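You operate a simulated robot arm through the tools that you are given. There is no shell and no other tool.

The job below is to be done with a simulated robot arm. You get a single attempt, and the scene is never put back.

TASK
Switch the cover machine off, move both packs from its waste drawer to the grey tub, switch on again.
Fine: switch off before you open the drawer; shut it before you switch on.

The check looks at the end state, three seconds after you hand in, the way a careful person would. Anything else that was tipped, shoved, dropped, spilled or broken makes it a failure. A push-on lid holds only when it is set on centred and level and pressed home; a screw cap is set on level and turned clockwise until tight.

THE ROBOT
A 7-joint arm with a two-finger gripper, fixed in place. Base frame: the origin is on the floor under the middle of its stand, x ahead of it, y to its left, z up; the work surface is at about z = 0.94. Readings come in m, degrees, newtons and seconds.
With the tool pointing down near the work surface it reaches from about 0.1 to 0.44 m from the base axis. Its first joint turns from -143.0 to 143.0 degrees. Payload 1.47 kg.
The TCP is the grasp point between the finger pads, 0.016 m short of the fingertips. In the tool frame z runs along the fingers and y along their closing line. The gripper opens to 0.087 m; its body begins 0.055 m behind the TCP.
Orientation is that of the tool frame in the base frame, as a unit quaternion [w, x, y, z]. With the fingers straight down and closing along the base's y, the tool's x points along the base's -x, its y along +y and its z along -z.

THE INTERFACE
- The arm moves only by the tool play_rows. Its argument "series" is a list of rows, each an object (a shift or turn left out is 0, a gripper value left out holds the last) with "turn": the turn, a rotation vector about the tool's x, y, z in degrees, a list of three; "delta_pos": the shift along the tool's x, y, z in m, a list of three; "claw": the gripper command, from -1 (shut) to 1 (fully open), values between in proportion. In form: [{"turn": [wx, wy, wz], "delta_pos": [x, y, z], "claw": claw}, ...]. A call has 1 to 20 rows; each row shifts and turns the commanded pose from where the row before left it, along the tool's axes as they then stand. Rows are played at 5 a second. More than 0.05 m and 8.6 degrees between two rows, or a gripper value outside its range, and nothing of the call is played. Where a pose cannot be reached the arm comes as near as it can. A force on the tool above 40 N (or 10 N above the force at the start of the call, whichever is more), or a blocked arm, ends the call early, and 0.2 s more pass. The fingers move at their own pace (about 0.045 m/s each) and stop on an object; they squeeze with about 28 N. The grip force told is the motor's: it shows also when the fingers shut on nothing. Time passes only in rows, and 0.2 s behind the last, so rows that do not move let the fingers close. It gives the time, the measured TCP pose, the force on the tool (base axes), the opening and the grip force at its end, in the units of the frame above (readings bear some noise), with the torque about the TCP (base axes, N m) and any sound that the robot's microphone picked up.
- Cameras (640 x 400 px; columns grow to the right, rows downward): "scene" is fixed at [0.0492, -0.4989, 1.5463]; the picture's right is [0.92, -0.40, 0.00], its down [-0.17, -0.38, -0.91] and it looks along [0.36, 0.83, -0.42] (base axes); focal length 346 px, centre (320, 200). "wrist" rides on the gripper at [0.073, 0.012, -0.09] in the tool frame; the picture's right is [-0.16, 0.99, 0.00], its down [-0.72, -0.12, -0.68] and it looks along [-0.67, -0.11, 0.73] (tool axes); focal length 247 px, centre (320, 200). There is no depth. A picture from a camera that has moved, and an enlarged one, comes with that camera's place and axes in the base frame and with its lens.
- get_image(camera): a new picture of that camera. No time passes.
- slide_trunk(by): slides the trunk up (or, below 0, down) by that many m; the arm rides with it, the base frame stays. It gives what a move gives, with no picture.
- close_up(camera, box): a new picture of the part [left, top, right, bottom] of that camera's present view, enlarged. No time passes.
- close_job(): hands the job in; it is judged then, once.

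Places have to be worked out from the pictures, the camera data and where the tool is seen. Open the gripper and draw the arm clear of the work before you hand the job in, unless the task says otherwise.

The tools are called after ">>>" as name(argument=value, ...) on one line, values as JSON. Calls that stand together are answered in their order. play_rows: Moves the arm, as the interface text tells. Its arguments: {"type":"object","properties":{"series":{"type":"array","items":{"type":"object","properties":{"turn":{"type":"array","items":{"type":"number"}},"delta_pos":{"type":"array","items":{"type":"number"}},"claw":{"type":"number"}}}}},"required":["series"]} The other tools are called the same way: slide_trunk (by) moves the trunk up or down; get_image (camera) takes a picture; close_up (camera, box) takes an enlarged picture of a part of a camera's view; close_job () hands the job in.

At the start:

```text
time: 0.0
eef_pos: [0.5297, 0.2809, 1.3184]
tcp_rot: [0.0, 0.0, 1.0, 0.0]
contact_force: [-0.1, -0.4, -0.1]
ft_torque: [-0.01, -0.01, -0.03]
grip_width: 0.0869
grasp_force: 0.1
trunk travel left (down, up): [-1.083, 0.157]
```

scene: 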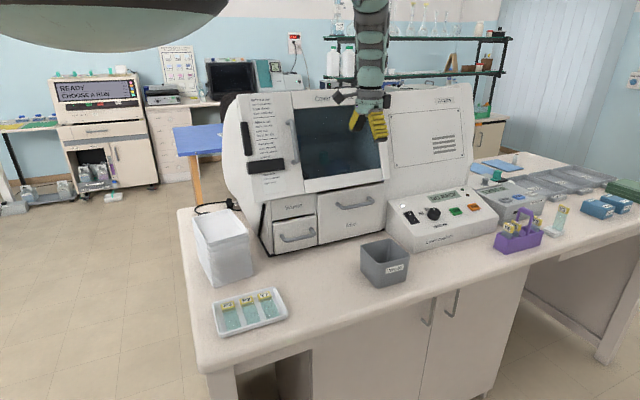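
wrist: 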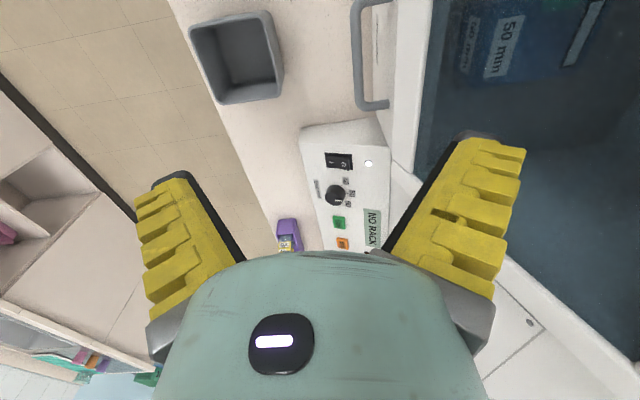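

I start by taking enlarged views of the machine, drawers and control panel to identify the switch and labels.

>>> close_up(camera="scene", box=[380, 160, 540, 260])

>>> close_up(camera="scene", box=[240, 170, 400, 270])

>>> close_up(camera="scene", box=[180, 200, 420, 350])

>>> close_up(camera="wrist", box=[180, 0, 440, 260])

```text
4.00 times, centred on (460, 210) of scene
camera zoom: at [0.0492, -0.4989, 1.5463], right [0.92, -0.4, 0.0], down [-0.17, -0.38, -0.91], along [0.36, 0.83, -0.42], focal length 1384 px, centre (-240, 160)
```

zoom: 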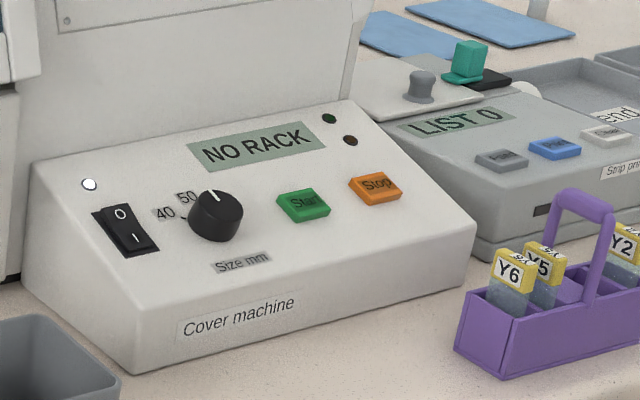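

```text
4.00 times, centred on (320, 220) of scene
camera zoom: at [0.0492, -0.4989, 1.5463], right [0.92, -0.4, 0.0], down [-0.17, -0.38, -0.91], along [0.36, 0.83, -0.42], focal length 1384 px, centre (320, 120)
```

zoom: 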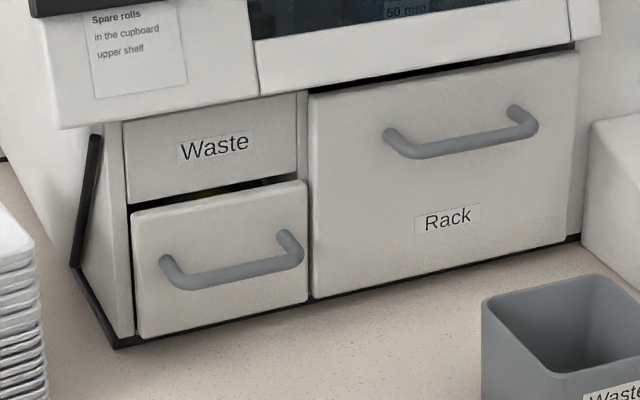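

```text
2.67 times, centred on (300, 275) of scene
camera zoom: at [0.0492, -0.4989, 1.5463], right [0.92, -0.4, 0.0], down [-0.17, -0.38, -0.91], along [0.36, 0.83, -0.42], focal length 923 px, centre (373, 0)
```

zoom: 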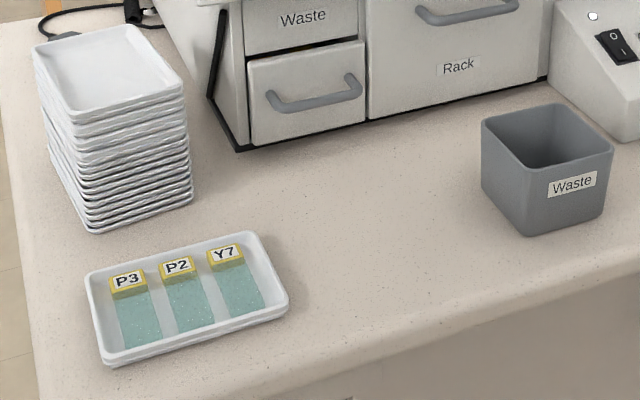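

```text
1.54 times, centred on (310, 130) of wrist
camera zoom: at [0.456, 0.2924, 1.4074], right [0.16, 0.99, 0.0], down [0.72, -0.12, 0.68], along [0.67, -0.11, -0.73], focal length 380 px, centre (335, 308)
```

zoom: 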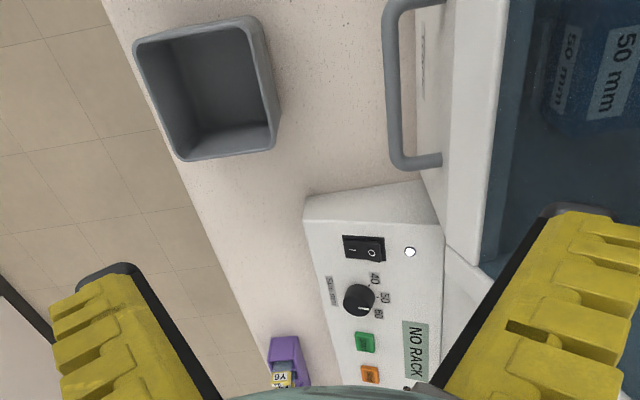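

The power rocker sits at about (0.71, 0.28, 1.025), with O on the side nearer the machine. The waste drawer handle is near (0.34, 0.34, 1.0) and the tub is near (0.525, 0.16). First I move a little away from the machine front and close the fingers.

>>> play_rows(series=[{"delta_pos": [0, -0.04, 0], "claw": -1}, {"delta_pos": [0, -0.04, 0]}, {"delta_pos": [-0.03, 0, 0]}, {"delta_pos": [-0.03, 0, 0]}, {"delta_pos": [0, 0, 0]}])

>>> get_image(camera="scene")

>>> get_image(camera="wrist")

```text
time: 1.2
eef_pos: [0.6113, 0.2184, 1.2941]
tcp_rot: [0.001, 0.0, 1.0, 0.0]
contact_force: [0.0, 0.5, 0.1]
ft_torque: [0.02, 0.0, 0.0]
grip_width: 0.0
grasp_force: 14.8
out of reach, approached as far as the arm can: row 1, 2
trunk travel left (down, up): [-1.083, 0.157]
```

```text
taken
```

scene: 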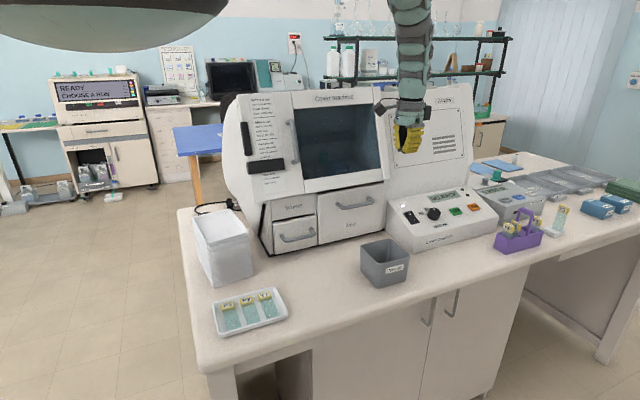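

```text
taken
camera wrist: at [0.5381, 0.2302, 1.3826], right [0.16, 0.99, 0.0], down [0.72, -0.12, 0.68], along [0.67, -0.11, -0.73], focal length 247 px, centre (320, 200)
```

wrist: 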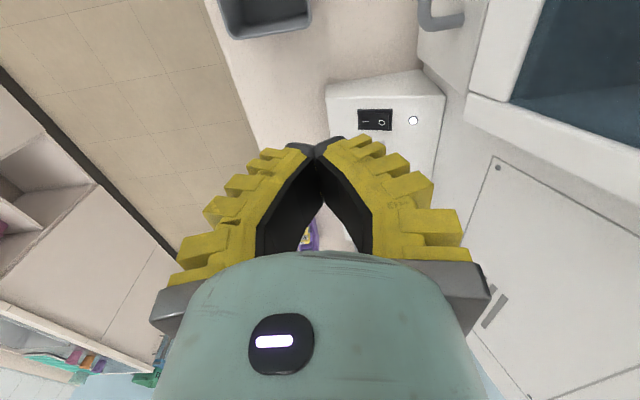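

The arm is near its reach limit at this trunk height, so I lower the trunk. The tool is over free space between the tub and panel (tips at z about 1.28), so 0.15 m down is clear.

>>> slide_trunk(by=-0.15)

>>> get_image(camera="scene")

>>> get_image(camera="wrist")

```text
time: 3.0
eef_pos: [0.6115, 0.2179, 1.1442]
tcp_rot: [0.0, 0.001, 1.0, 0.0]
contact_force: [0.7, -0.2, -0.2]
ft_torque: [-0.01, 0.01, -0.04]
grip_width: 0.0
grasp_force: 28.2
trunk travel left (down, up): [-0.933, 0.307]
```

```text
taken
```

scene: 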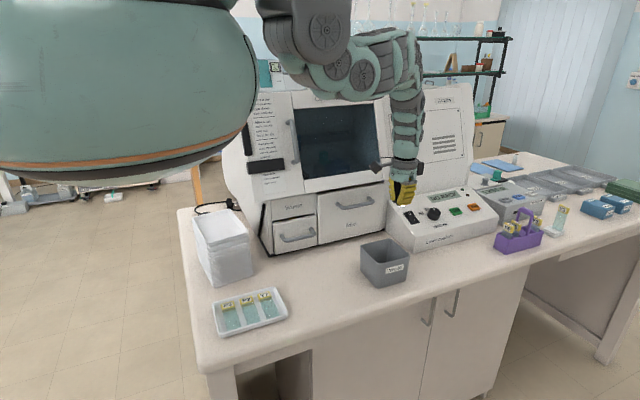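

```text
taken
camera wrist: at [0.5382, 0.23, 1.2328], right [0.16, 0.99, 0.0], down [0.72, -0.12, 0.68], along [0.67, -0.11, -0.73], focal length 247 px, centre (320, 200)
```

wrist: 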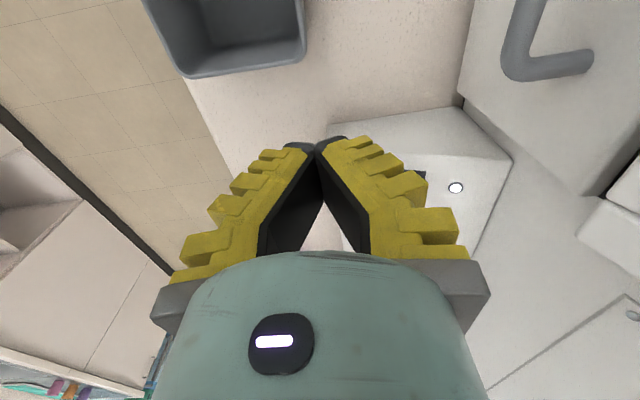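

The gripper is closed at (0.611, 0.218, 1.144). I tilt the tool about 21° towards the machine so it is square to the sloped panel, then move above the switch and look again.

>>> play_rows(series=[{"turn": [-7, 0, 0]}, {"turn": [-7, 0, 0]}, {"turn": [-7, 0, 0]}, {"delta_pos": [-0.034, 0.0116, 0.01]}, {"delta_pos": [-0.034, 0.0116, 0.01]}, {"delta_pos": [-0.034, 0.0116, 0.01]}, {}])

>>> get_image(camera="scene")

>>> get_image(camera="wrist")

```text
time: 4.5
eef_pos: [0.6799, 0.2464, 1.1317]
tcp_rot: [0.001, -0.001, 0.984, 0.181]
contact_force: [-0.2, -0.1, 0.3]
ft_torque: [0.0, -0.02, -0.04]
grip_width: 0.0001
grasp_force: 28.5
out of reach, approached as far as the arm can: row 6
trunk travel left (down, up): [-0.933, 0.307]
```

```text
taken
```

scene: 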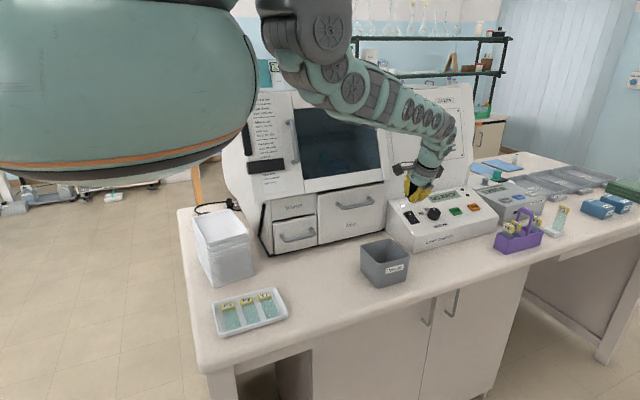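

```text
taken
camera wrist: at [0.6058, 0.2258, 1.2193], right [0.16, 0.92, 0.35], down [0.72, -0.35, 0.59], along [0.67, 0.16, -0.72], focal length 247 px, centre (320, 200)
```

wrist: 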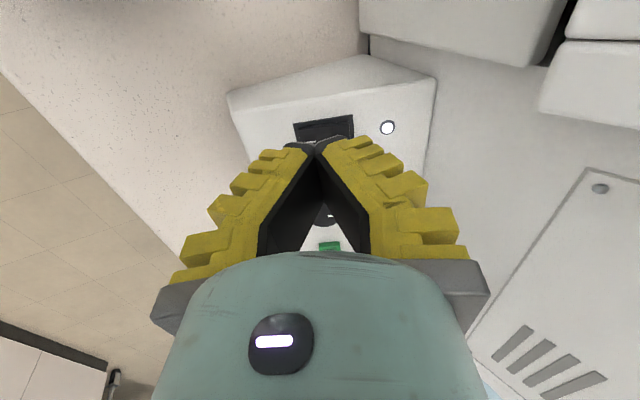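

At x 0.68 with the tool almost upright the arm is at full stretch. I tilt the tool outward (towards +x) by 24° so the fingertips reach farther, then approach partway and check.

>>> play_rows(series=[{"turn": [0, -8, 0]}, {"turn": [0, -8, 0]}, {"turn": [0, -8, 0]}, {"delta_pos": [0.007, 0.006, 0.02]}, {}])

>>> close_up(camera="scene", box=[360, 150, 480, 225])

>>> get_image(camera="wrist")

```text
time: 5.8
eef_pos: [0.6793, 0.2657, 1.1158]
tcp_rot: [0.204, 0.038, 0.962, 0.179]
contact_force: [-1.3, 0.5, 0.1]
ft_torque: [0.01, -0.05, -0.01]
grip_width: 0.0
grasp_force: 28.1
trunk travel left (down, up): [-0.933, 0.307]
```

```text
5.33 times, centred on (420, 188) of scene
camera zoom: at [0.0492, -0.4989, 1.5463], right [0.92, -0.4, 0.0], down [-0.17, -0.38, -0.91], along [0.36, 0.83, -0.42], focal length 1845 px, centre (-213, 267)
```

zoom: 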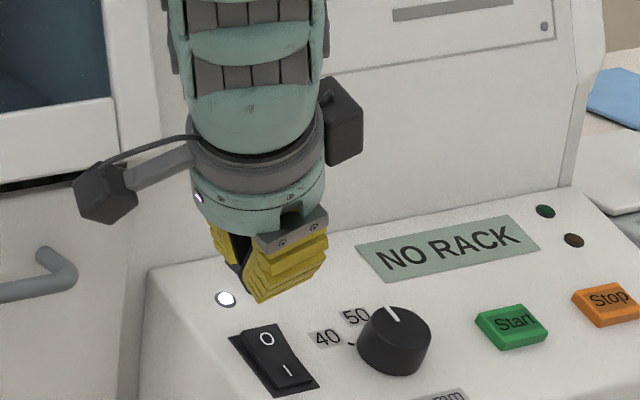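

```text
taken
camera wrist: at [0.5762, 0.2572, 1.168], right [0.14, 0.9, 0.42], down [0.38, -0.44, 0.81], along [0.91, 0.04, -0.41], focal length 247 px, centre (320, 200)
```

wrist: 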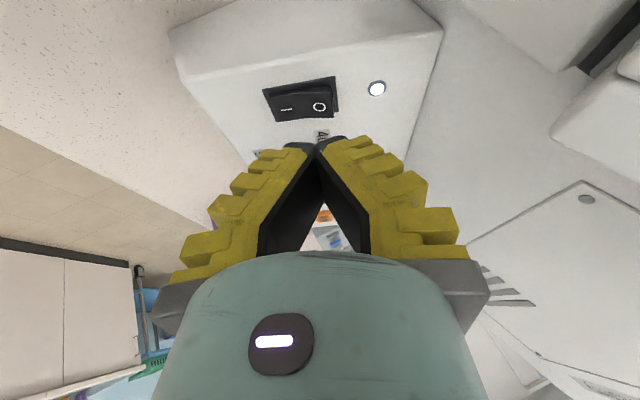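

The tool axis points almost exactly at the "O" half of the rocker. I shift a little in tool x so the leading edge of the tip lands centrally, advance 0.04 m along the tool axis, and look again.

>>> play_rows(series=[{"delta_pos": [-0.008, 0.002, 0.01]}, {"delta_pos": [0, 0, 0.015]}, {"delta_pos": [0, 0, 0.015]}, {}])

>>> close_up(camera="scene", box=[380, 175, 460, 225])

>>> close_up(camera="wrist", box=[220, 60, 420, 185])

```text
time: 6.8
eef_pos: [0.7021, 0.2773, 1.0831]
tcp_rot: [0.204, 0.037, 0.962, 0.179]
contact_force: [-0.5, 0.0, -0.6]
ft_torque: [0.03, -0.01, -0.01]
grip_width: 0.0001
grasp_force: 27.9
trunk travel left (down, up): [-0.933, 0.307]
```

```text
8.00 times, centred on (420, 200) of scene
camera zoom: at [0.0492, -0.4989, 1.5463], right [0.92, -0.4, 0.0], down [-0.17, -0.38, -0.91], along [0.36, 0.83, -0.42], focal length 2768 px, centre (-480, 200)
```

zoom: 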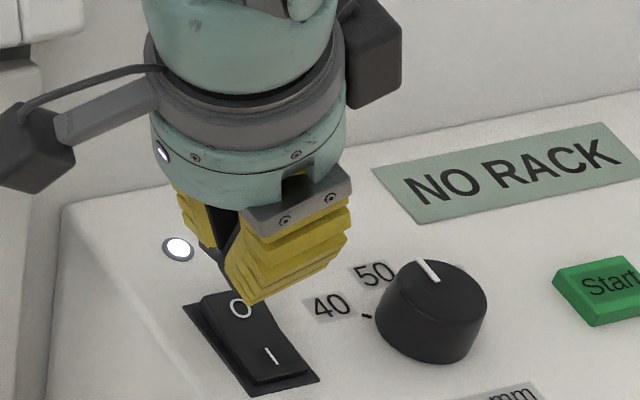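

```text
3.20 times, centred on (320, 122) of wrist
camera zoom: at [0.5995, 0.2699, 1.1363], right [0.14, 0.9, 0.41], down [0.39, -0.44, 0.81], along [0.91, 0.04, -0.41], focal length 790 px, centre (320, 448)
```

zoom: 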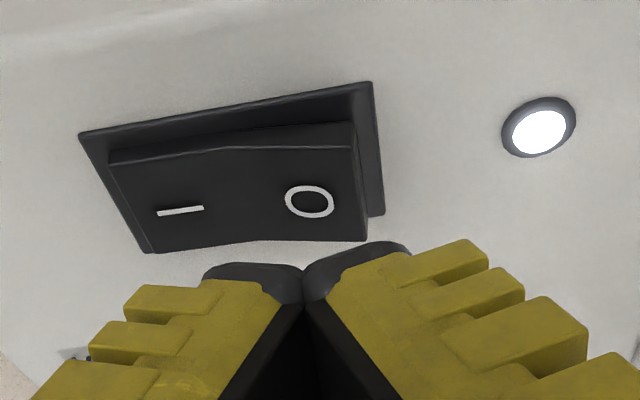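

The rocker clearly stands raised on the O side (machine on), and the fingertips are about 0.025 m from it. I advance slowly along the tool axis.

>>> play_rows(series=[{"delta_pos": [-0.001, 0, 0.006]}, {"delta_pos": [-0.001, 0, 0.006]}, {"delta_pos": [0, 0, 0.005]}, {"delta_pos": [0, 0, 0.004]}, {}])

>>> close_up(camera="scene", box=[380, 175, 460, 225])

>>> close_up(camera="wrist", box=[220, 60, 420, 185])

```text
time: 8.0
eef_pos: [0.7076, 0.2776, 1.0769]
tcp_rot: [0.205, 0.038, 0.962, 0.179]
contact_force: [0.6, 0.0, 0.2]
ft_torque: [-0.03, -0.03, -0.01]
grip_width: 0.0001
grasp_force: 28.3
out of reach, approached as far as the arm can: row 2, 3, 4
trunk travel left (down, up): [-0.933, 0.307]
```

```text
8.00 times, centred on (420, 200) of scene
camera zoom: at [0.0492, -0.4989, 1.5463], right [0.92, -0.4, 0.0], down [-0.17, -0.38, -0.91], along [0.36, 0.83, -0.42], focal length 2768 px, centre (-480, 200)
```

zoom: 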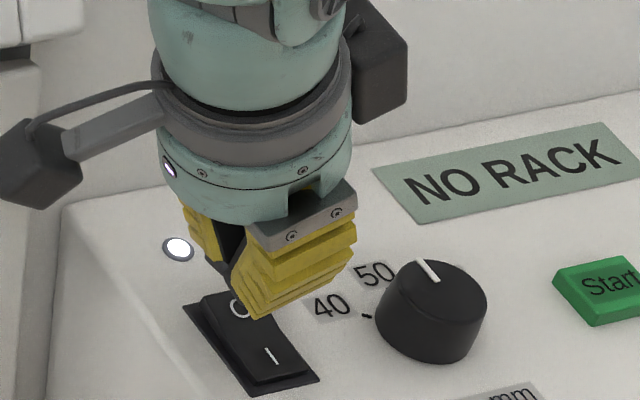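

```text
3.20 times, centred on (320, 122) of wrist
camera zoom: at [0.6036, 0.2702, 1.1292], right [0.14, 0.9, 0.41], down [0.38, -0.44, 0.81], along [0.91, 0.04, -0.41], focal length 790 px, centre (320, 448)
```

zoom: 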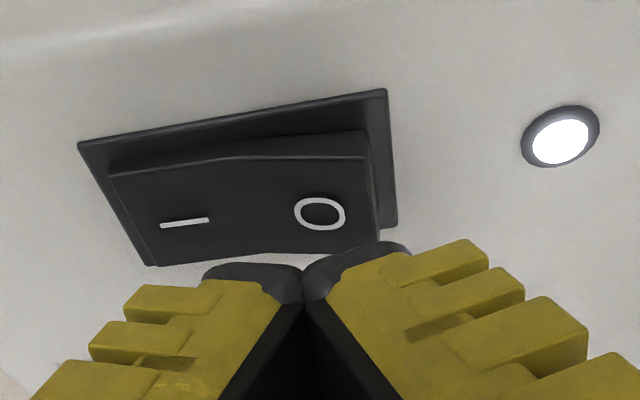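

The arm reached its stretch limit about 0.02 m short of the rocker. I raise the tool 0.08 m and lower the trunk by the same amount to gain reach.

>>> play_rows(series=[{"delta_pos": [-0.0151, 0.0144, -0.0342]}, {"delta_pos": [-0.0151, 0.0144, -0.0342]}, {}])

>>> slide_trunk(by=-0.08)

>>> get_image(camera="scene")

>>> close_up(camera="wrist", box=[220, 60, 420, 185])

```text
time: 8.8
eef_pos: [0.7091, 0.2789, 1.1588]
tcp_rot: [0.205, 0.039, 0.962, 0.177]
contact_force: [1.0, -0.1, -0.5]
ft_torque: [0.02, 0.04, 0.01]
grip_width: 0.0003
grasp_force: 28.4
trunk travel left (down, up): [-0.933, 0.307]
```

```text
time: 9.9
eef_pos: [0.7094, 0.2778, 1.0787]
tcp_rot: [0.205, 0.038, 0.962, 0.179]
contact_force: [0.1, 0.2, 0.6]
ft_torque: [0.04, -0.01, 0.0]
grip_width: 0.0
grasp_force: 27.7
trunk travel left (down, up): [-0.853, 0.387]
```

```text
taken
```

scene: 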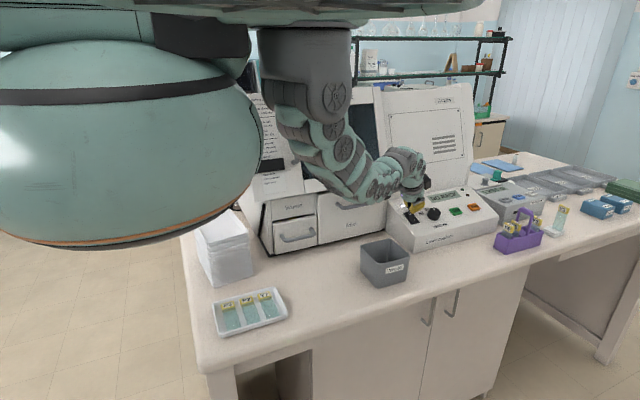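

```text
3.20 times, centred on (320, 122) of wrist
camera zoom: at [0.6054, 0.2712, 1.1309], right [0.14, 0.9, 0.41], down [0.38, -0.44, 0.81], along [0.91, 0.04, -0.41], focal length 790 px, centre (320, 448)
```

zoom: 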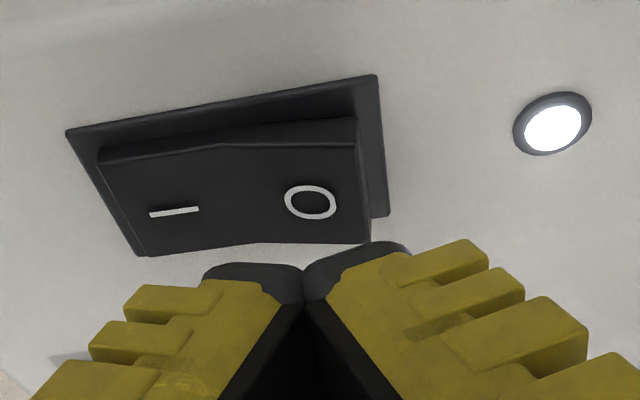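

The trunk drop gave the arm slack again, with the tips about 0.02 m from the O half. I advance slowly to press it.

>>> play_rows(series=[{"delta_pos": [0, 0.001, 0.006]}, {"delta_pos": [0, 0.001, 0.006]}, {"delta_pos": [0, 0, 0.005]}, {"delta_pos": [0, 0, 0.004]}, {}])

>>> close_up(camera="scene", box=[380, 175, 460, 225])

>>> close_up(camera="wrist", box=[220, 60, 420, 185])

```text
time: 11.1
eef_pos: [0.7168, 0.2878, 1.0628]
tcp_rot: [0.205, 0.038, 0.961, 0.179]
contact_force: [0.4, -0.6, 0.0]
ft_torque: [-0.01, 0.02, 0.0]
grip_width: 0.0
grasp_force: 27.7
trunk travel left (down, up): [-0.853, 0.387]
```

```text
8.00 times, centred on (420, 200) of scene
camera zoom: at [0.0492, -0.4989, 1.5463], right [0.92, -0.4, 0.0], down [-0.17, -0.38, -0.91], along [0.36, 0.83, -0.42], focal length 2768 px, centre (-480, 200)
```

zoom: 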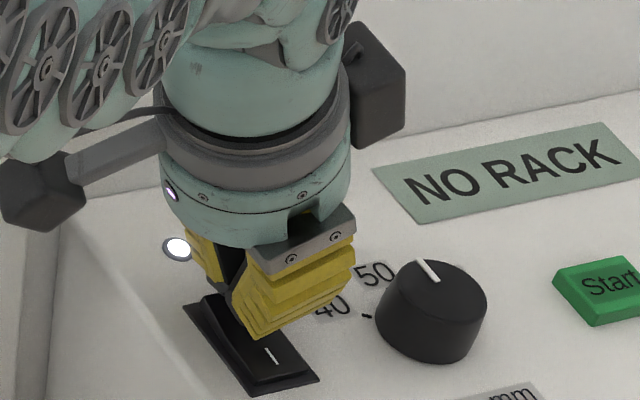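

```text
3.20 times, centred on (320, 122) of wrist
camera zoom: at [0.6134, 0.2802, 1.1137], right [0.15, 0.9, 0.41], down [0.38, -0.44, 0.81], along [0.91, 0.04, -0.41], focal length 790 px, centre (320, 448)
```

zoom: 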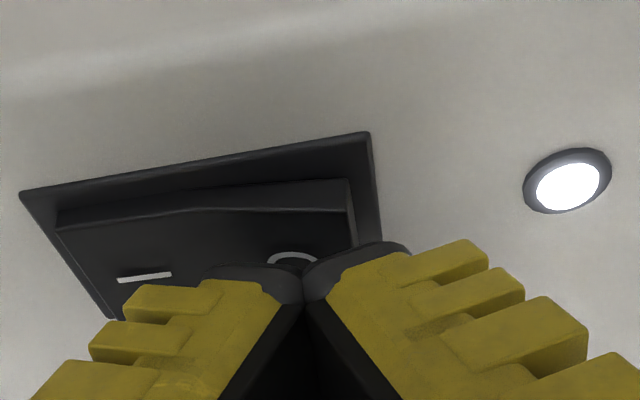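

Still no contact force; the tip edge is just above the O mark now. I continue in small steps.

>>> play_rows(series=[{"delta_pos": [0, 0, 0.004]}, {"delta_pos": [0, 0, 0.004]}, {"delta_pos": [0, 0, 0.003]}, {}])

>>> close_up(camera="scene", box=[380, 175, 460, 225])

>>> close_up(camera="wrist", box=[220, 60, 420, 185])

```text
time: 12.1
eef_pos: [0.7209, 0.2958, 1.0543]
tcp_rot: [0.206, 0.039, 0.961, 0.18]
contact_force: [-16.1, -2.9, 29.7]
ft_torque: [-0.36, 0.58, -0.14]
grip_width: 0.0001
grasp_force: 26.8
trunk travel left (down, up): [-0.853, 0.387]
```

```text
8.00 times, centred on (420, 200) of scene
camera zoom: at [0.0492, -0.4989, 1.5463], right [0.92, -0.4, 0.0], down [-0.17, -0.38, -0.91], along [0.36, 0.83, -0.42], focal length 2768 px, centre (-480, 200)
```

zoom: 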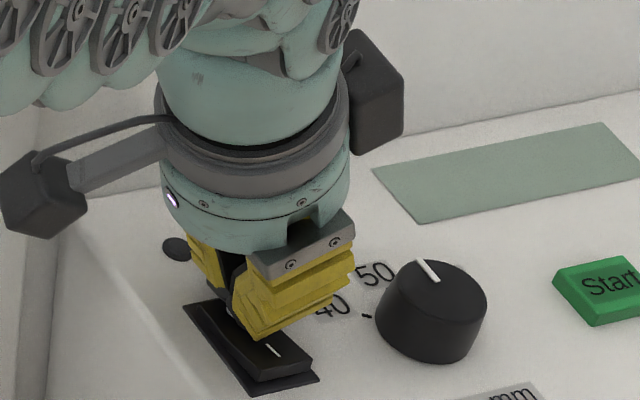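

```text
3.20 times, centred on (320, 122) of wrist
camera zoom: at [0.6187, 0.2861, 1.1074], right [0.14, 0.9, 0.42], down [0.38, -0.44, 0.81], along [0.91, 0.04, -0.4], focal length 790 px, centre (320, 448)
```

zoom: 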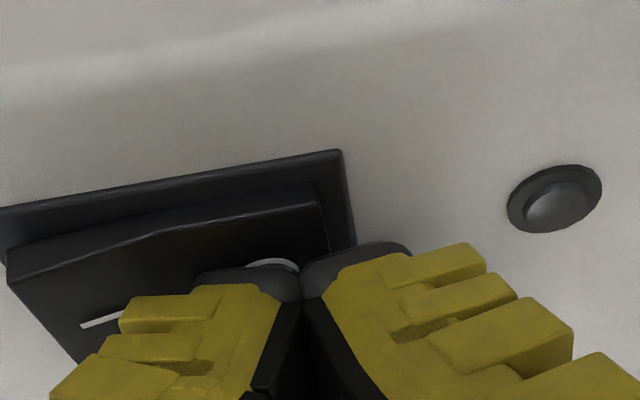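

The display is blank, the lamp is off and the I side of the rocker now stands up, so the machine is off. I back off along the tool axis, then move away left and up, clear of the panel.

>>> play_rows(series=[{"delta_pos": [0, 0, -0.02]}, {"delta_pos": [0, 0, -0.03]}, {"delta_pos": [0, 0, -0.03]}, {"delta_pos": [0.033, 0.0036, -0.025]}, {"delta_pos": [0.033, 0.0036, -0.025]}, {"delta_pos": [0.033, 0.0036, -0.025]}, {"delta_pos": [0.033, 0.0036, -0.025]}, {}])

>>> get_image(camera="scene")

>>> get_image(camera="wrist")

```text
time: 13.9
eef_pos: [0.5257, 0.2645, 1.1601]
tcp_rot: [0.204, 0.038, 0.962, 0.178]
contact_force: [-0.3, 0.5, -0.8]
ft_torque: [-0.01, -0.01, -0.01]
grip_width: 0.0001
grasp_force: 27.8
trunk travel left (down, up): [-0.853, 0.387]
```

```text
taken
```

scene: 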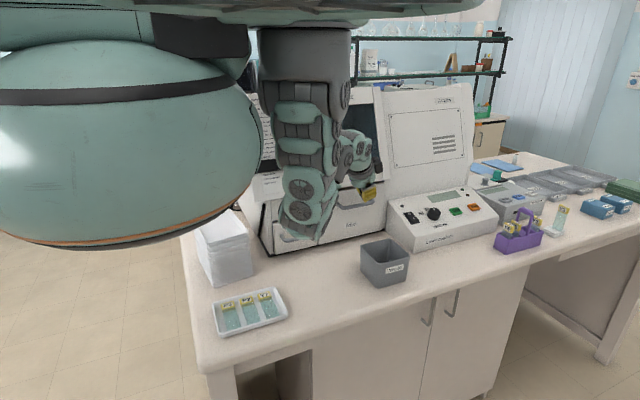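

```text
taken
camera wrist: at [0.4224, 0.2573, 1.2121], right [0.14, 0.9, 0.41], down [0.38, -0.44, 0.81], along [0.91, 0.04, -0.41], focal length 247 px, centre (320, 200)
```

wrist: 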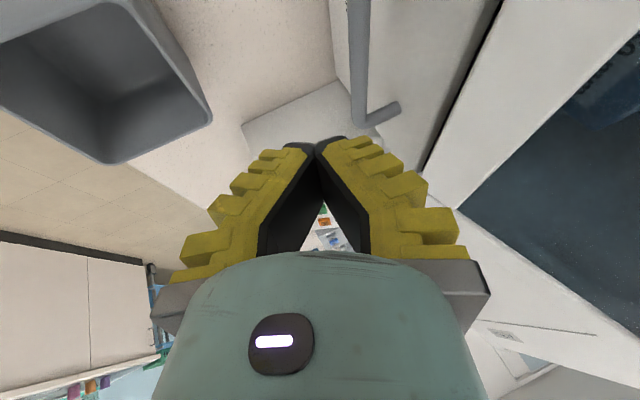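

The elbow hangs low now, so before working at the drawer I raise the trunk 0.12 m, then straighten the outward tilt and bring the tool left in front of the drawers.

>>> slide_trunk(by=0.12)

>>> play_rows(series=[{"turn": [0, 8, 0], "delta_pos": [0.02, -0.02, 0]}, {"turn": [0, 8, 0], "delta_pos": [0.02, -0.02, 0]}, {"turn": [0, 8, 0], "delta_pos": [0.02, -0.02, 0]}, {"delta_pos": [0.03, 0, 0]}, {"delta_pos": [0.03, 0, 0]}, {}])

>>> get_image(camera="scene")

>>> get_image(camera="wrist")

```text
time: 15.4
eef_pos: [0.5259, 0.2643, 1.2798]
tcp_rot: [0.204, 0.038, 0.962, 0.178]
contact_force: [-0.6, 1.3, 0.1]
ft_torque: [0.0, 0.01, 0.0]
grip_width: 0.0001
grasp_force: 27.8
trunk travel left (down, up): [-0.973, 0.267]
```

```text
time: 16.8
eef_pos: [0.4504, 0.2211, 1.2451]
tcp_rot: [0.0, -0.001, 0.983, 0.183]
contact_force: [-0.4, -0.1, -0.4]
ft_torque: [0.0, -0.01, 0.0]
grip_width: 0.0002
grasp_force: 28.2
out of reach, approached as far as the arm can: row 4, 5
trunk travel left (down, up): [-0.973, 0.267]
```

```text
taken
```

scene: 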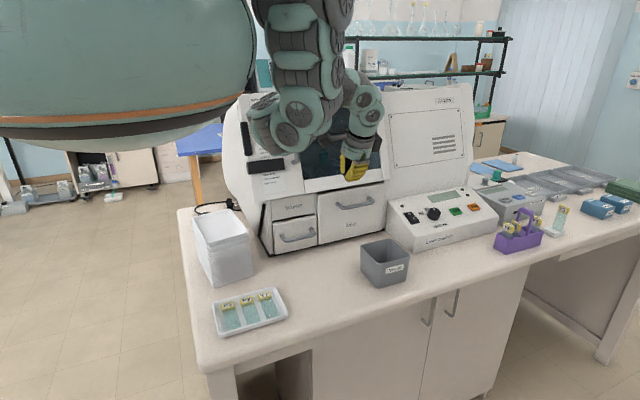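

```text
taken
camera wrist: at [0.3764, 0.1999, 1.3326], right [0.16, 0.92, 0.35], down [0.72, -0.35, 0.59], along [0.67, 0.16, -0.72], focal length 247 px, centre (320, 200)
```

wrist: 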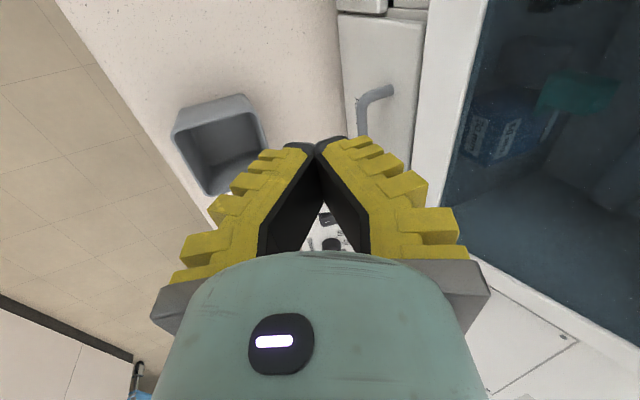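

Retracting further is blocked by the arm's fold at this height, so I lower the tool (free space beside the tub, above z 1.1) while moving left.

>>> play_rows(series=[{"delta_pos": [0, -0.0143, 0.0374]}, {"delta_pos": [0, -0.0143, 0.0374]}, {"delta_pos": [0.03, -0.01, 0.026]}, {"delta_pos": [0.03, 0, 0]}, {"delta_pos": [0.03, 0, 0]}, {}])

>>> get_image(camera="scene")

>>> get_image(camera="wrist")

```text
time: 18.2
eef_pos: [0.3598, 0.2195, 1.1358]
tcp_rot: [-0.001, 0.0, 0.983, 0.183]
contact_force: [-0.1, -1.7, -0.2]
ft_torque: [0.0, -0.01, 0.02]
grip_width: 0.0
grasp_force: 27.9
trunk travel left (down, up): [-0.973, 0.267]
```

```text
taken
```

scene: 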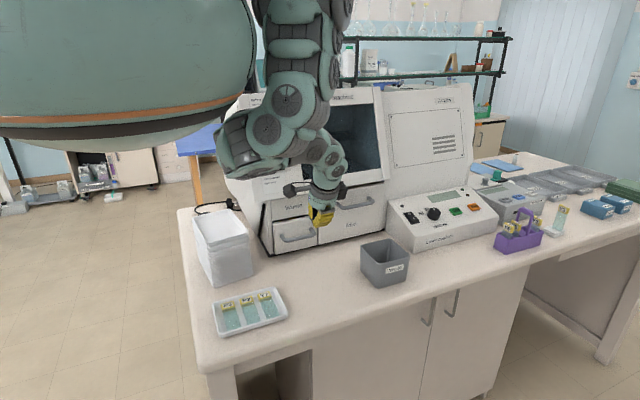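

```text
taken
camera wrist: at [0.2873, 0.1981, 1.2226], right [0.16, 0.92, 0.35], down [0.72, -0.35, 0.59], along [0.67, 0.16, -0.72], focal length 247 px, centre (320, 200)
```

wrist: 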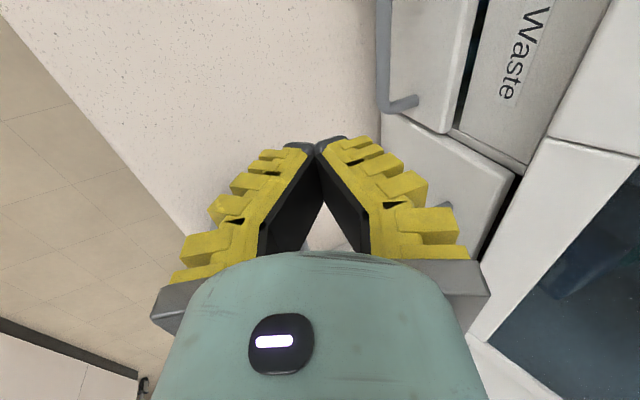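

The tool is at (0.36, 0.22, 1.136) just in front of the waste drawer. I open the fingers partway and pitch the tool to about 61° so the fingers can straddle the handle bar from the front.

>>> play_rows(series=[{"turn": [-8, 0, 0], "claw": 0.1}, {"turn": [-8, 0, 0]}, {"turn": [-8, 0, 0]}, {"turn": [-8, 0, 0]}, {"turn": [-8, 0, 0]}, {}])

>>> get_image(camera="scene")

>>> get_image(camera="wrist")

```text
time: 19.6
eef_pos: [0.3743, 0.2214, 1.1421]
tcp_rot: [0.014, -0.067, 0.867, 0.494]
contact_force: [-0.9, -0.1, 0.0]
ft_torque: [0.02, -0.02, -0.01]
grip_width: 0.0533
grasp_force: 3.8
trunk travel left (down, up): [-0.973, 0.267]
```

```text
taken
```

scene: 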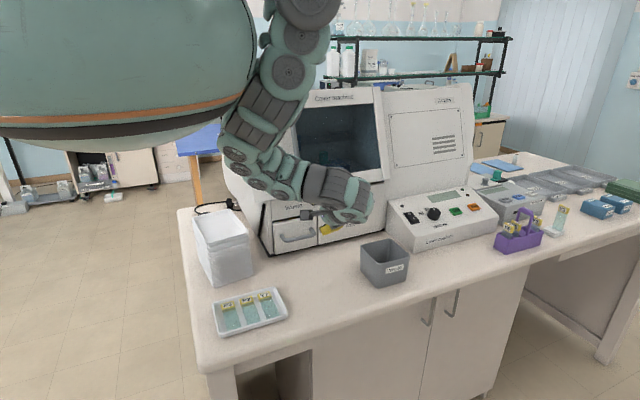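

```text
taken
camera wrist: at [0.3031, 0.1421, 1.1908], right [0.03, 0.51, 0.86], down [0.76, -0.57, 0.31], along [0.65, 0.64, -0.41], focal length 247 px, centre (320, 200)
```

wrist: 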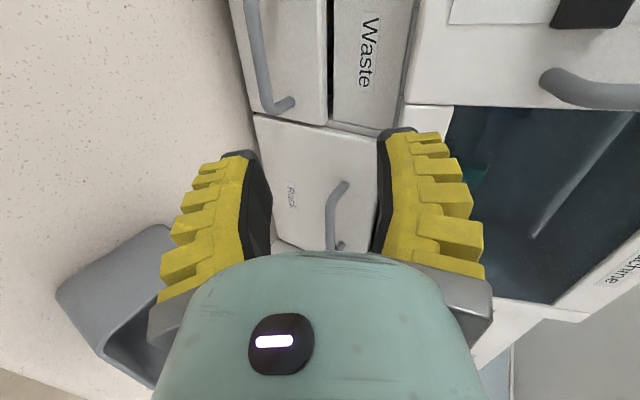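

The arm made a large elbow swing; I let it settle one beat and read the pose.

>>> play_rows(series=[{}, {}, {}])

>>> get_image(camera="wrist")

```text
time: 20.4
eef_pos: [0.38, 0.2171, 1.143]
tcp_rot: [0.021, -0.057, 0.867, 0.494]
contact_force: [0.4, -0.3, 0.5]
ft_torque: [0.01, 0.01, 0.0]
grip_width: 0.0531
grasp_force: 3.6
trunk travel left (down, up): [-0.973, 0.267]
```

```text
taken
camera wrist: at [0.3077, 0.1407, 1.1912], right [0.04, 0.51, 0.86], down [0.75, -0.59, 0.32], along [0.66, 0.63, -0.41], focal length 247 px, centre (320, 200)
```

wrist: 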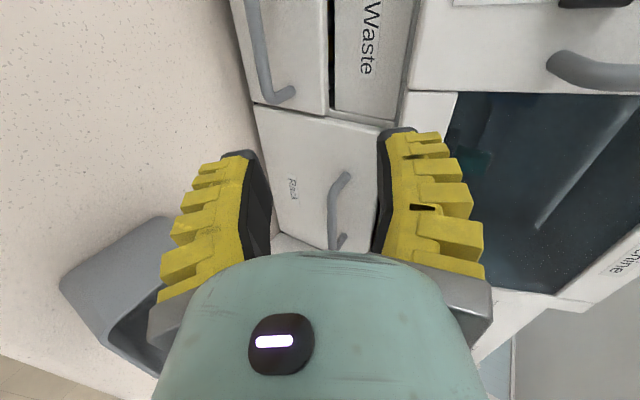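

The pose settled with a few degrees of roll error but usable: tool axis ≈ (-0.02, 0.86, -0.51). I move to a pre-grasp point in front of the waste handle and check.

>>> play_rows(series=[{"delta_pos": [0.0137, -0.0158, 0.028]}, {"delta_pos": [0.0137, -0.0158, 0.028]}, {"delta_pos": [0.0137, -0.0158, 0.02]}, {}, {}])

>>> get_image(camera="wrist")

>>> close_up(camera="scene", box=[240, 170, 400, 270])

```text
time: 21.6
eef_pos: [0.3384, 0.2518, 1.0564]
tcp_rot: [0.019, -0.012, 0.866, 0.499]
contact_force: [-0.3, 0.6, 0.0]
ft_torque: [-0.03, 0.02, 0.03]
grip_width: 0.0537
grasp_force: 4.7
trunk travel left (down, up): [-0.973, 0.267]
```

```text
taken
camera wrist: at [0.2628, 0.181, 1.1083], right [0.12, 0.5, 0.86], down [0.71, -0.65, 0.27], along [0.69, 0.58, -0.43], focal length 247 px, centre (320, 200)
```

wrist: 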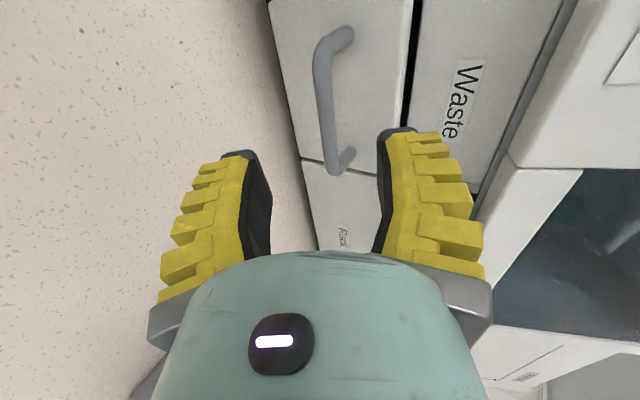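

```text
4.00 times, centred on (320, 220) of scene
camera zoom: at [0.0492, -0.4989, 1.5463], right [0.92, -0.4, 0.0], down [-0.17, -0.38, -0.91], along [0.36, 0.83, -0.42], focal length 1384 px, centre (320, 120)
```

zoom: 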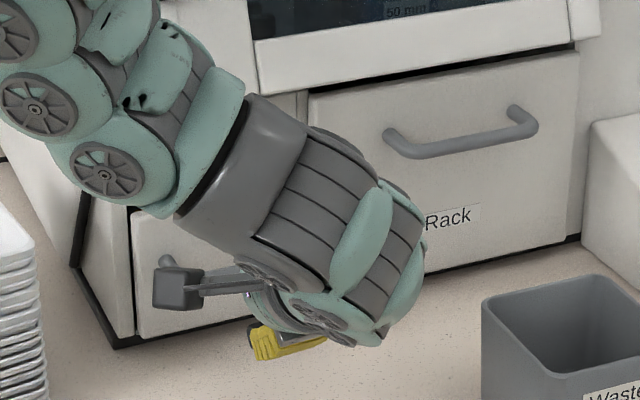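

The bar lies between the open fingers along the tool axis, roughly 0.07–0.085 m ahead of the TCP. I advance 0.05 m with a small sideways correction and look.

>>> play_rows(series=[{"delta_pos": [0, 0.003, 0.02]}, {"delta_pos": [0, 0.003, 0.02]}, {"delta_pos": [0, 0, 0.01]}, {}])

>>> get_image(camera="wrist")

>>> close_up(camera="scene", box=[240, 190, 368, 270])

```text
time: 22.6
eef_pos: [0.3175, 0.3106, 1.0394]
tcp_rot: [-0.001, 0.0, 0.861, 0.508]
contact_force: [-0.5, 0.6, 0.4]
ft_torque: [-0.02, 0.01, -0.01]
grip_width: 0.0535
grasp_force: 4.1
trunk travel left (down, up): [-0.973, 0.267]
```

```text
taken
camera wrist: at [0.244, 0.2379, 1.0931], right [0.16, 0.48, 0.86], down [0.73, -0.65, 0.23], along [0.67, 0.59, -0.45], focal length 247 px, centre (320, 200)
```

wrist: 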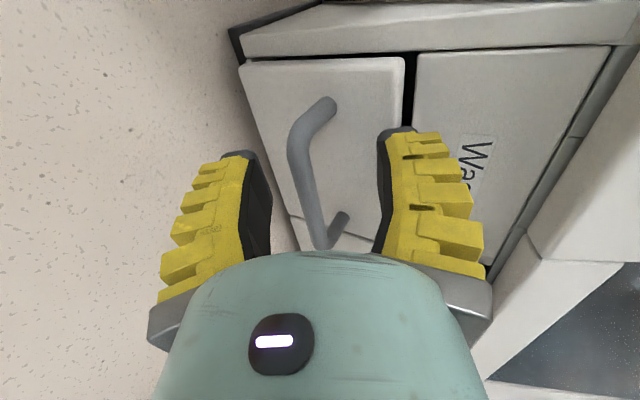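

```text
5.00 times, centred on (304, 230) of scene
camera zoom: at [0.0492, -0.4989, 1.5463], right [0.92, -0.4, 0.0], down [-0.17, -0.38, -0.91], along [0.36, 0.83, -0.42], focal length 1730 px, centre (400, 50)
```

zoom: 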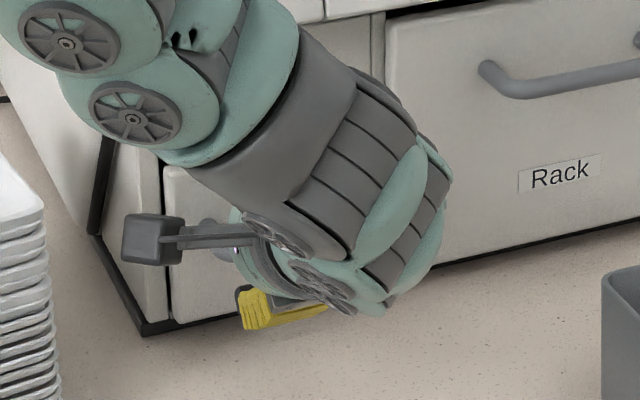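

The arm has caught up with its commanded pose (tilt 61°, no roll). The bar runs between the fingers about 1 cm further in and slightly low, so I centre on it and check before closing.

>>> play_rows(series=[{"delta_pos": [-0.02, -0.007, 0.004]}, {"delta_pos": [-0.005, 0, 0.006]}, {}, {}])

>>> get_image(camera="wrist")

```text
time: 23.6
eef_pos: [0.3429, 0.3153, 1.0286]
tcp_rot: [0.0, 0.0, 0.861, 0.508]
contact_force: [0.6, -0.4, 0.0]
ft_torque: [-0.03, 0.01, -0.04]
grip_width: 0.0533
grasp_force: 4.1
trunk travel left (down, up): [-0.973, 0.267]
```

```text
taken
camera wrist: at [0.2693, 0.2427, 1.0813], right [0.16, 0.48, 0.86], down [0.72, -0.65, 0.23], along [0.67, 0.59, -0.45], focal length 247 px, centre (320, 200)
```

wrist: 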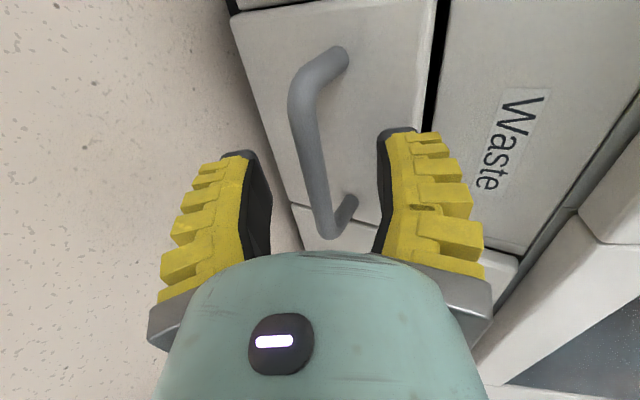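

The bar now runs through the grasp point: I put it at y ≈ 0.318, z ≈ 1.024, against a TCP at (0.343, 0.315, 1.029). I close the fingers on it.

>>> play_rows(series=[{"claw": -0.4}, {"claw": -1}, {}, {}, {}])

>>> get_image(camera="wrist")

```text
time: 24.8
eef_pos: [0.343, 0.3119, 1.0273]
tcp_rot: [0.0, -0.001, 0.863, 0.506]
contact_force: [-4.8, -17.8, 7.6]
ft_torque: [-0.02, -0.22, -0.06]
grip_width: 0.0062
grasp_force: 30.2
trunk travel left (down, up): [-0.973, 0.267]
```

```text
taken
camera wrist: at [0.2692, 0.2401, 1.0806], right [0.16, 0.48, 0.86], down [0.72, -0.65, 0.23], along [0.67, 0.59, -0.45], focal length 247 px, centre (320, 200)
```

wrist: 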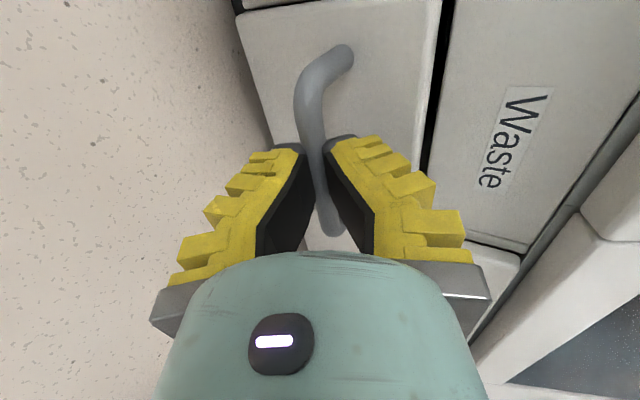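

The fingers closed only to 6 mm with a 18 N push-back, so the tips are wedged on the near side of the bar. I reopen, go 1.2 cm deeper, and re-close.

>>> play_rows(series=[{"claw": 0.1}, {}, {}, {"delta_pos": [0, -0.001, 0.006]}, {"delta_pos": [0, -0.001, 0.006]}, {}])

>>> get_image(camera="wrist")

```text
time: 26.2
eef_pos: [0.3426, 0.3257, 1.0206]
tcp_rot: [0.001, 0.0, 0.861, 0.509]
contact_force: [0.4, -0.1, 1.0]
ft_torque: [0.02, 0.0, 0.0]
grip_width: 0.0534
grasp_force: 3.9
trunk travel left (down, up): [-0.973, 0.267]
```

```text
taken
camera wrist: at [0.2695, 0.2531, 1.0733], right [0.16, 0.48, 0.86], down [0.72, -0.65, 0.23], along [0.67, 0.59, -0.45], focal length 247 px, centre (320, 200)
```

wrist: 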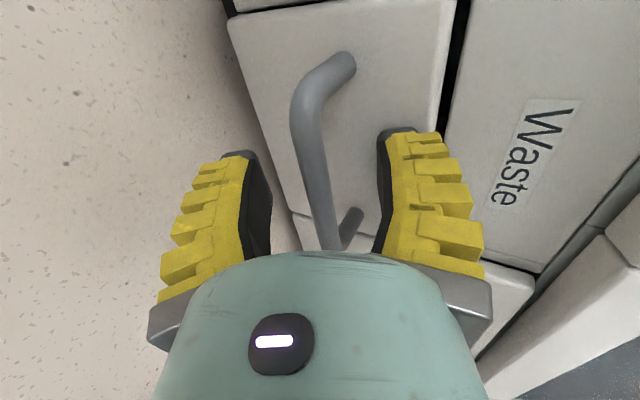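

No contact, and the bar sits deeper between the fingers now. I close again.

>>> play_rows(series=[{"delta_pos": [0, 0, 0.002], "claw": -0.4}, {"claw": -1}, {}, {}, {}])

>>> get_image(camera="wrist")

```text
time: 27.4
eef_pos: [0.3429, 0.3262, 1.0193]
tcp_rot: [0.001, 0.001, 0.862, 0.506]
contact_force: [2.0, 3.3, -7.3]
ft_torque: [0.0, -0.12, 0.05]
grip_width: 0.0065
grasp_force: 29.7
trunk travel left (down, up): [-0.973, 0.267]
```

```text
taken
camera wrist: at [0.2695, 0.2542, 1.072], right [0.16, 0.48, 0.86], down [0.72, -0.65, 0.23], along [0.67, 0.59, -0.45], focal length 247 px, centre (320, 200)
```

wrist: 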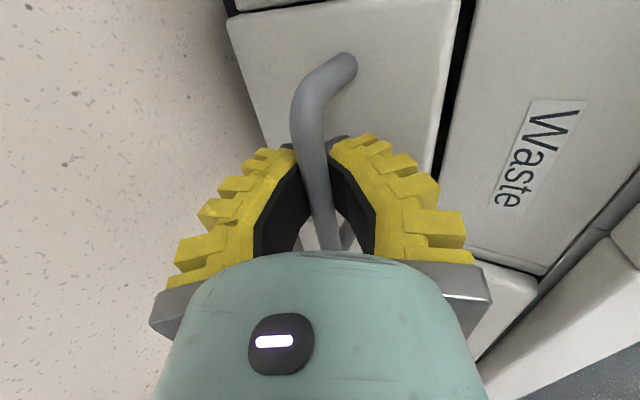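

The compliant fingers now wrap the bar with little residual force. I pull straight out along -y in small steps.

>>> play_rows(series=[{"delta_pos": [0, -0.0048, -0.0088]}, {"delta_pos": [0, -0.0048, -0.0088]}, {"delta_pos": [0, -0.0048, -0.0088]}, {"delta_pos": [0, -0.0048, -0.0088]}, {}])

>>> get_image(camera="wrist")

>>> get_image(camera="scene")

```text
time: 28.6
eef_pos: [0.3425, 0.2825, 1.016]
tcp_rot: [0.003, 0.0, 0.866, 0.501]
contact_force: [3.0, 0.0, -16.4]
ft_torque: [0.08, -0.08, -0.04]
grip_width: 0.0062
grasp_force: 30.0
trunk travel left (down, up): [-0.973, 0.267]
stopped in row 5: the force on the tool passed its limit at 41 N (the readings are from after the stop); the commanded pose is now the measured one
```

```text
taken
camera wrist: at [0.269, 0.2115, 1.0706], right [0.15, 0.49, 0.86], down [0.72, -0.65, 0.24], along [0.68, 0.58, -0.46], focal length 247 px, centre (320, 200)
```

wrist: 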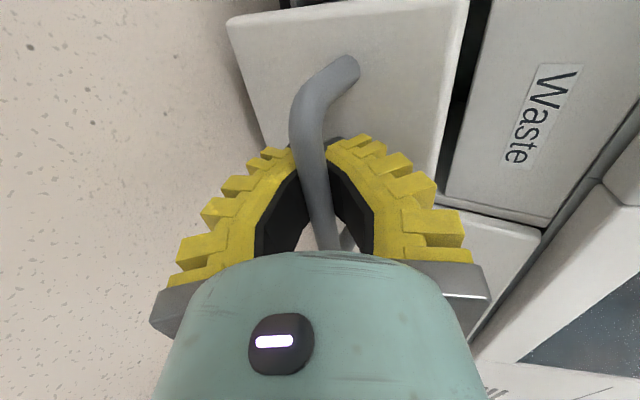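

```text
taken
```

scene: 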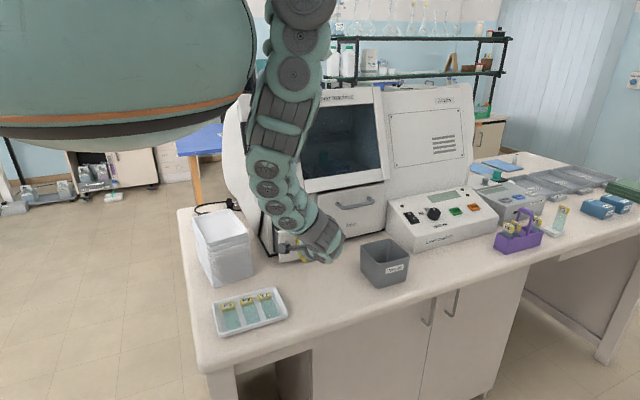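

The drawer slid out 4.4 cm before a vertical jam force tripped the limit. I keep pulling more slowly.

>>> play_rows(series=[{}, {"delta_pos": [0, -0.003, -0.0052]}, {"delta_pos": [0, -0.003, -0.0052]}, {"delta_pos": [0, -0.003, -0.0052]}, {"delta_pos": [0, -0.003, -0.0052]}, {"delta_pos": [0, -0.003, -0.0052]}, {}])

>>> get_image(camera="wrist")

```text
time: 30.3
eef_pos: [0.3428, 0.2518, 1.0165]
tcp_rot: [0.002, -0.002, 0.867, 0.498]
contact_force: [2.5, 0.8, -16.9]
ft_torque: [0.13, 0.0, -0.01]
grip_width: 0.0059
grasp_force: 29.8
trunk travel left (down, up): [-0.973, 0.267]
stopped in row 7: the force on the tool passed its limit at 40 N (the readings are from after the stop); the commanded pose is now the measured one
```

```text
taken
camera wrist: at [0.269, 0.1804, 1.071], right [0.15, 0.5, 0.85], down [0.72, -0.65, 0.25], along [0.67, 0.58, -0.46], focal length 247 px, centre (320, 200)
```

wrist: 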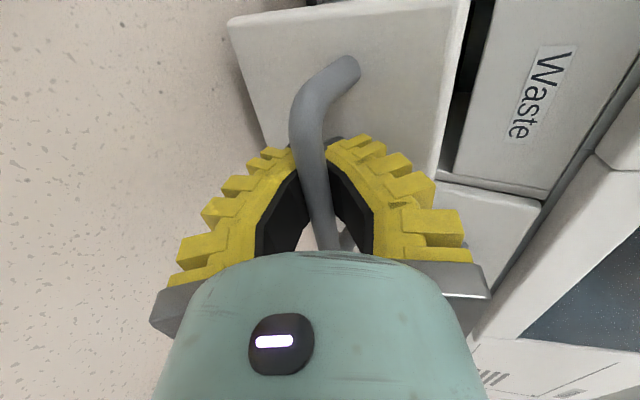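

The drawer is out about 7.5 cm. A vertical force remains, so I first relieve it by commanding slightly downward, then read the force.

>>> play_rows(series=[{"delta_pos": [0, -0.0026, 0.0015]}, {}, {}])

```text
time: 31.1
eef_pos: [0.344, 0.2531, 1.015]
tcp_rot: [0.003, -0.001, 0.865, 0.502]
contact_force: [-1.3, 0.6, 0.5]
ft_torque: [0.0, -0.01, 0.0]
grip_width: 0.0062
grasp_force: 28.9
trunk travel left (down, up): [-0.973, 0.267]
```

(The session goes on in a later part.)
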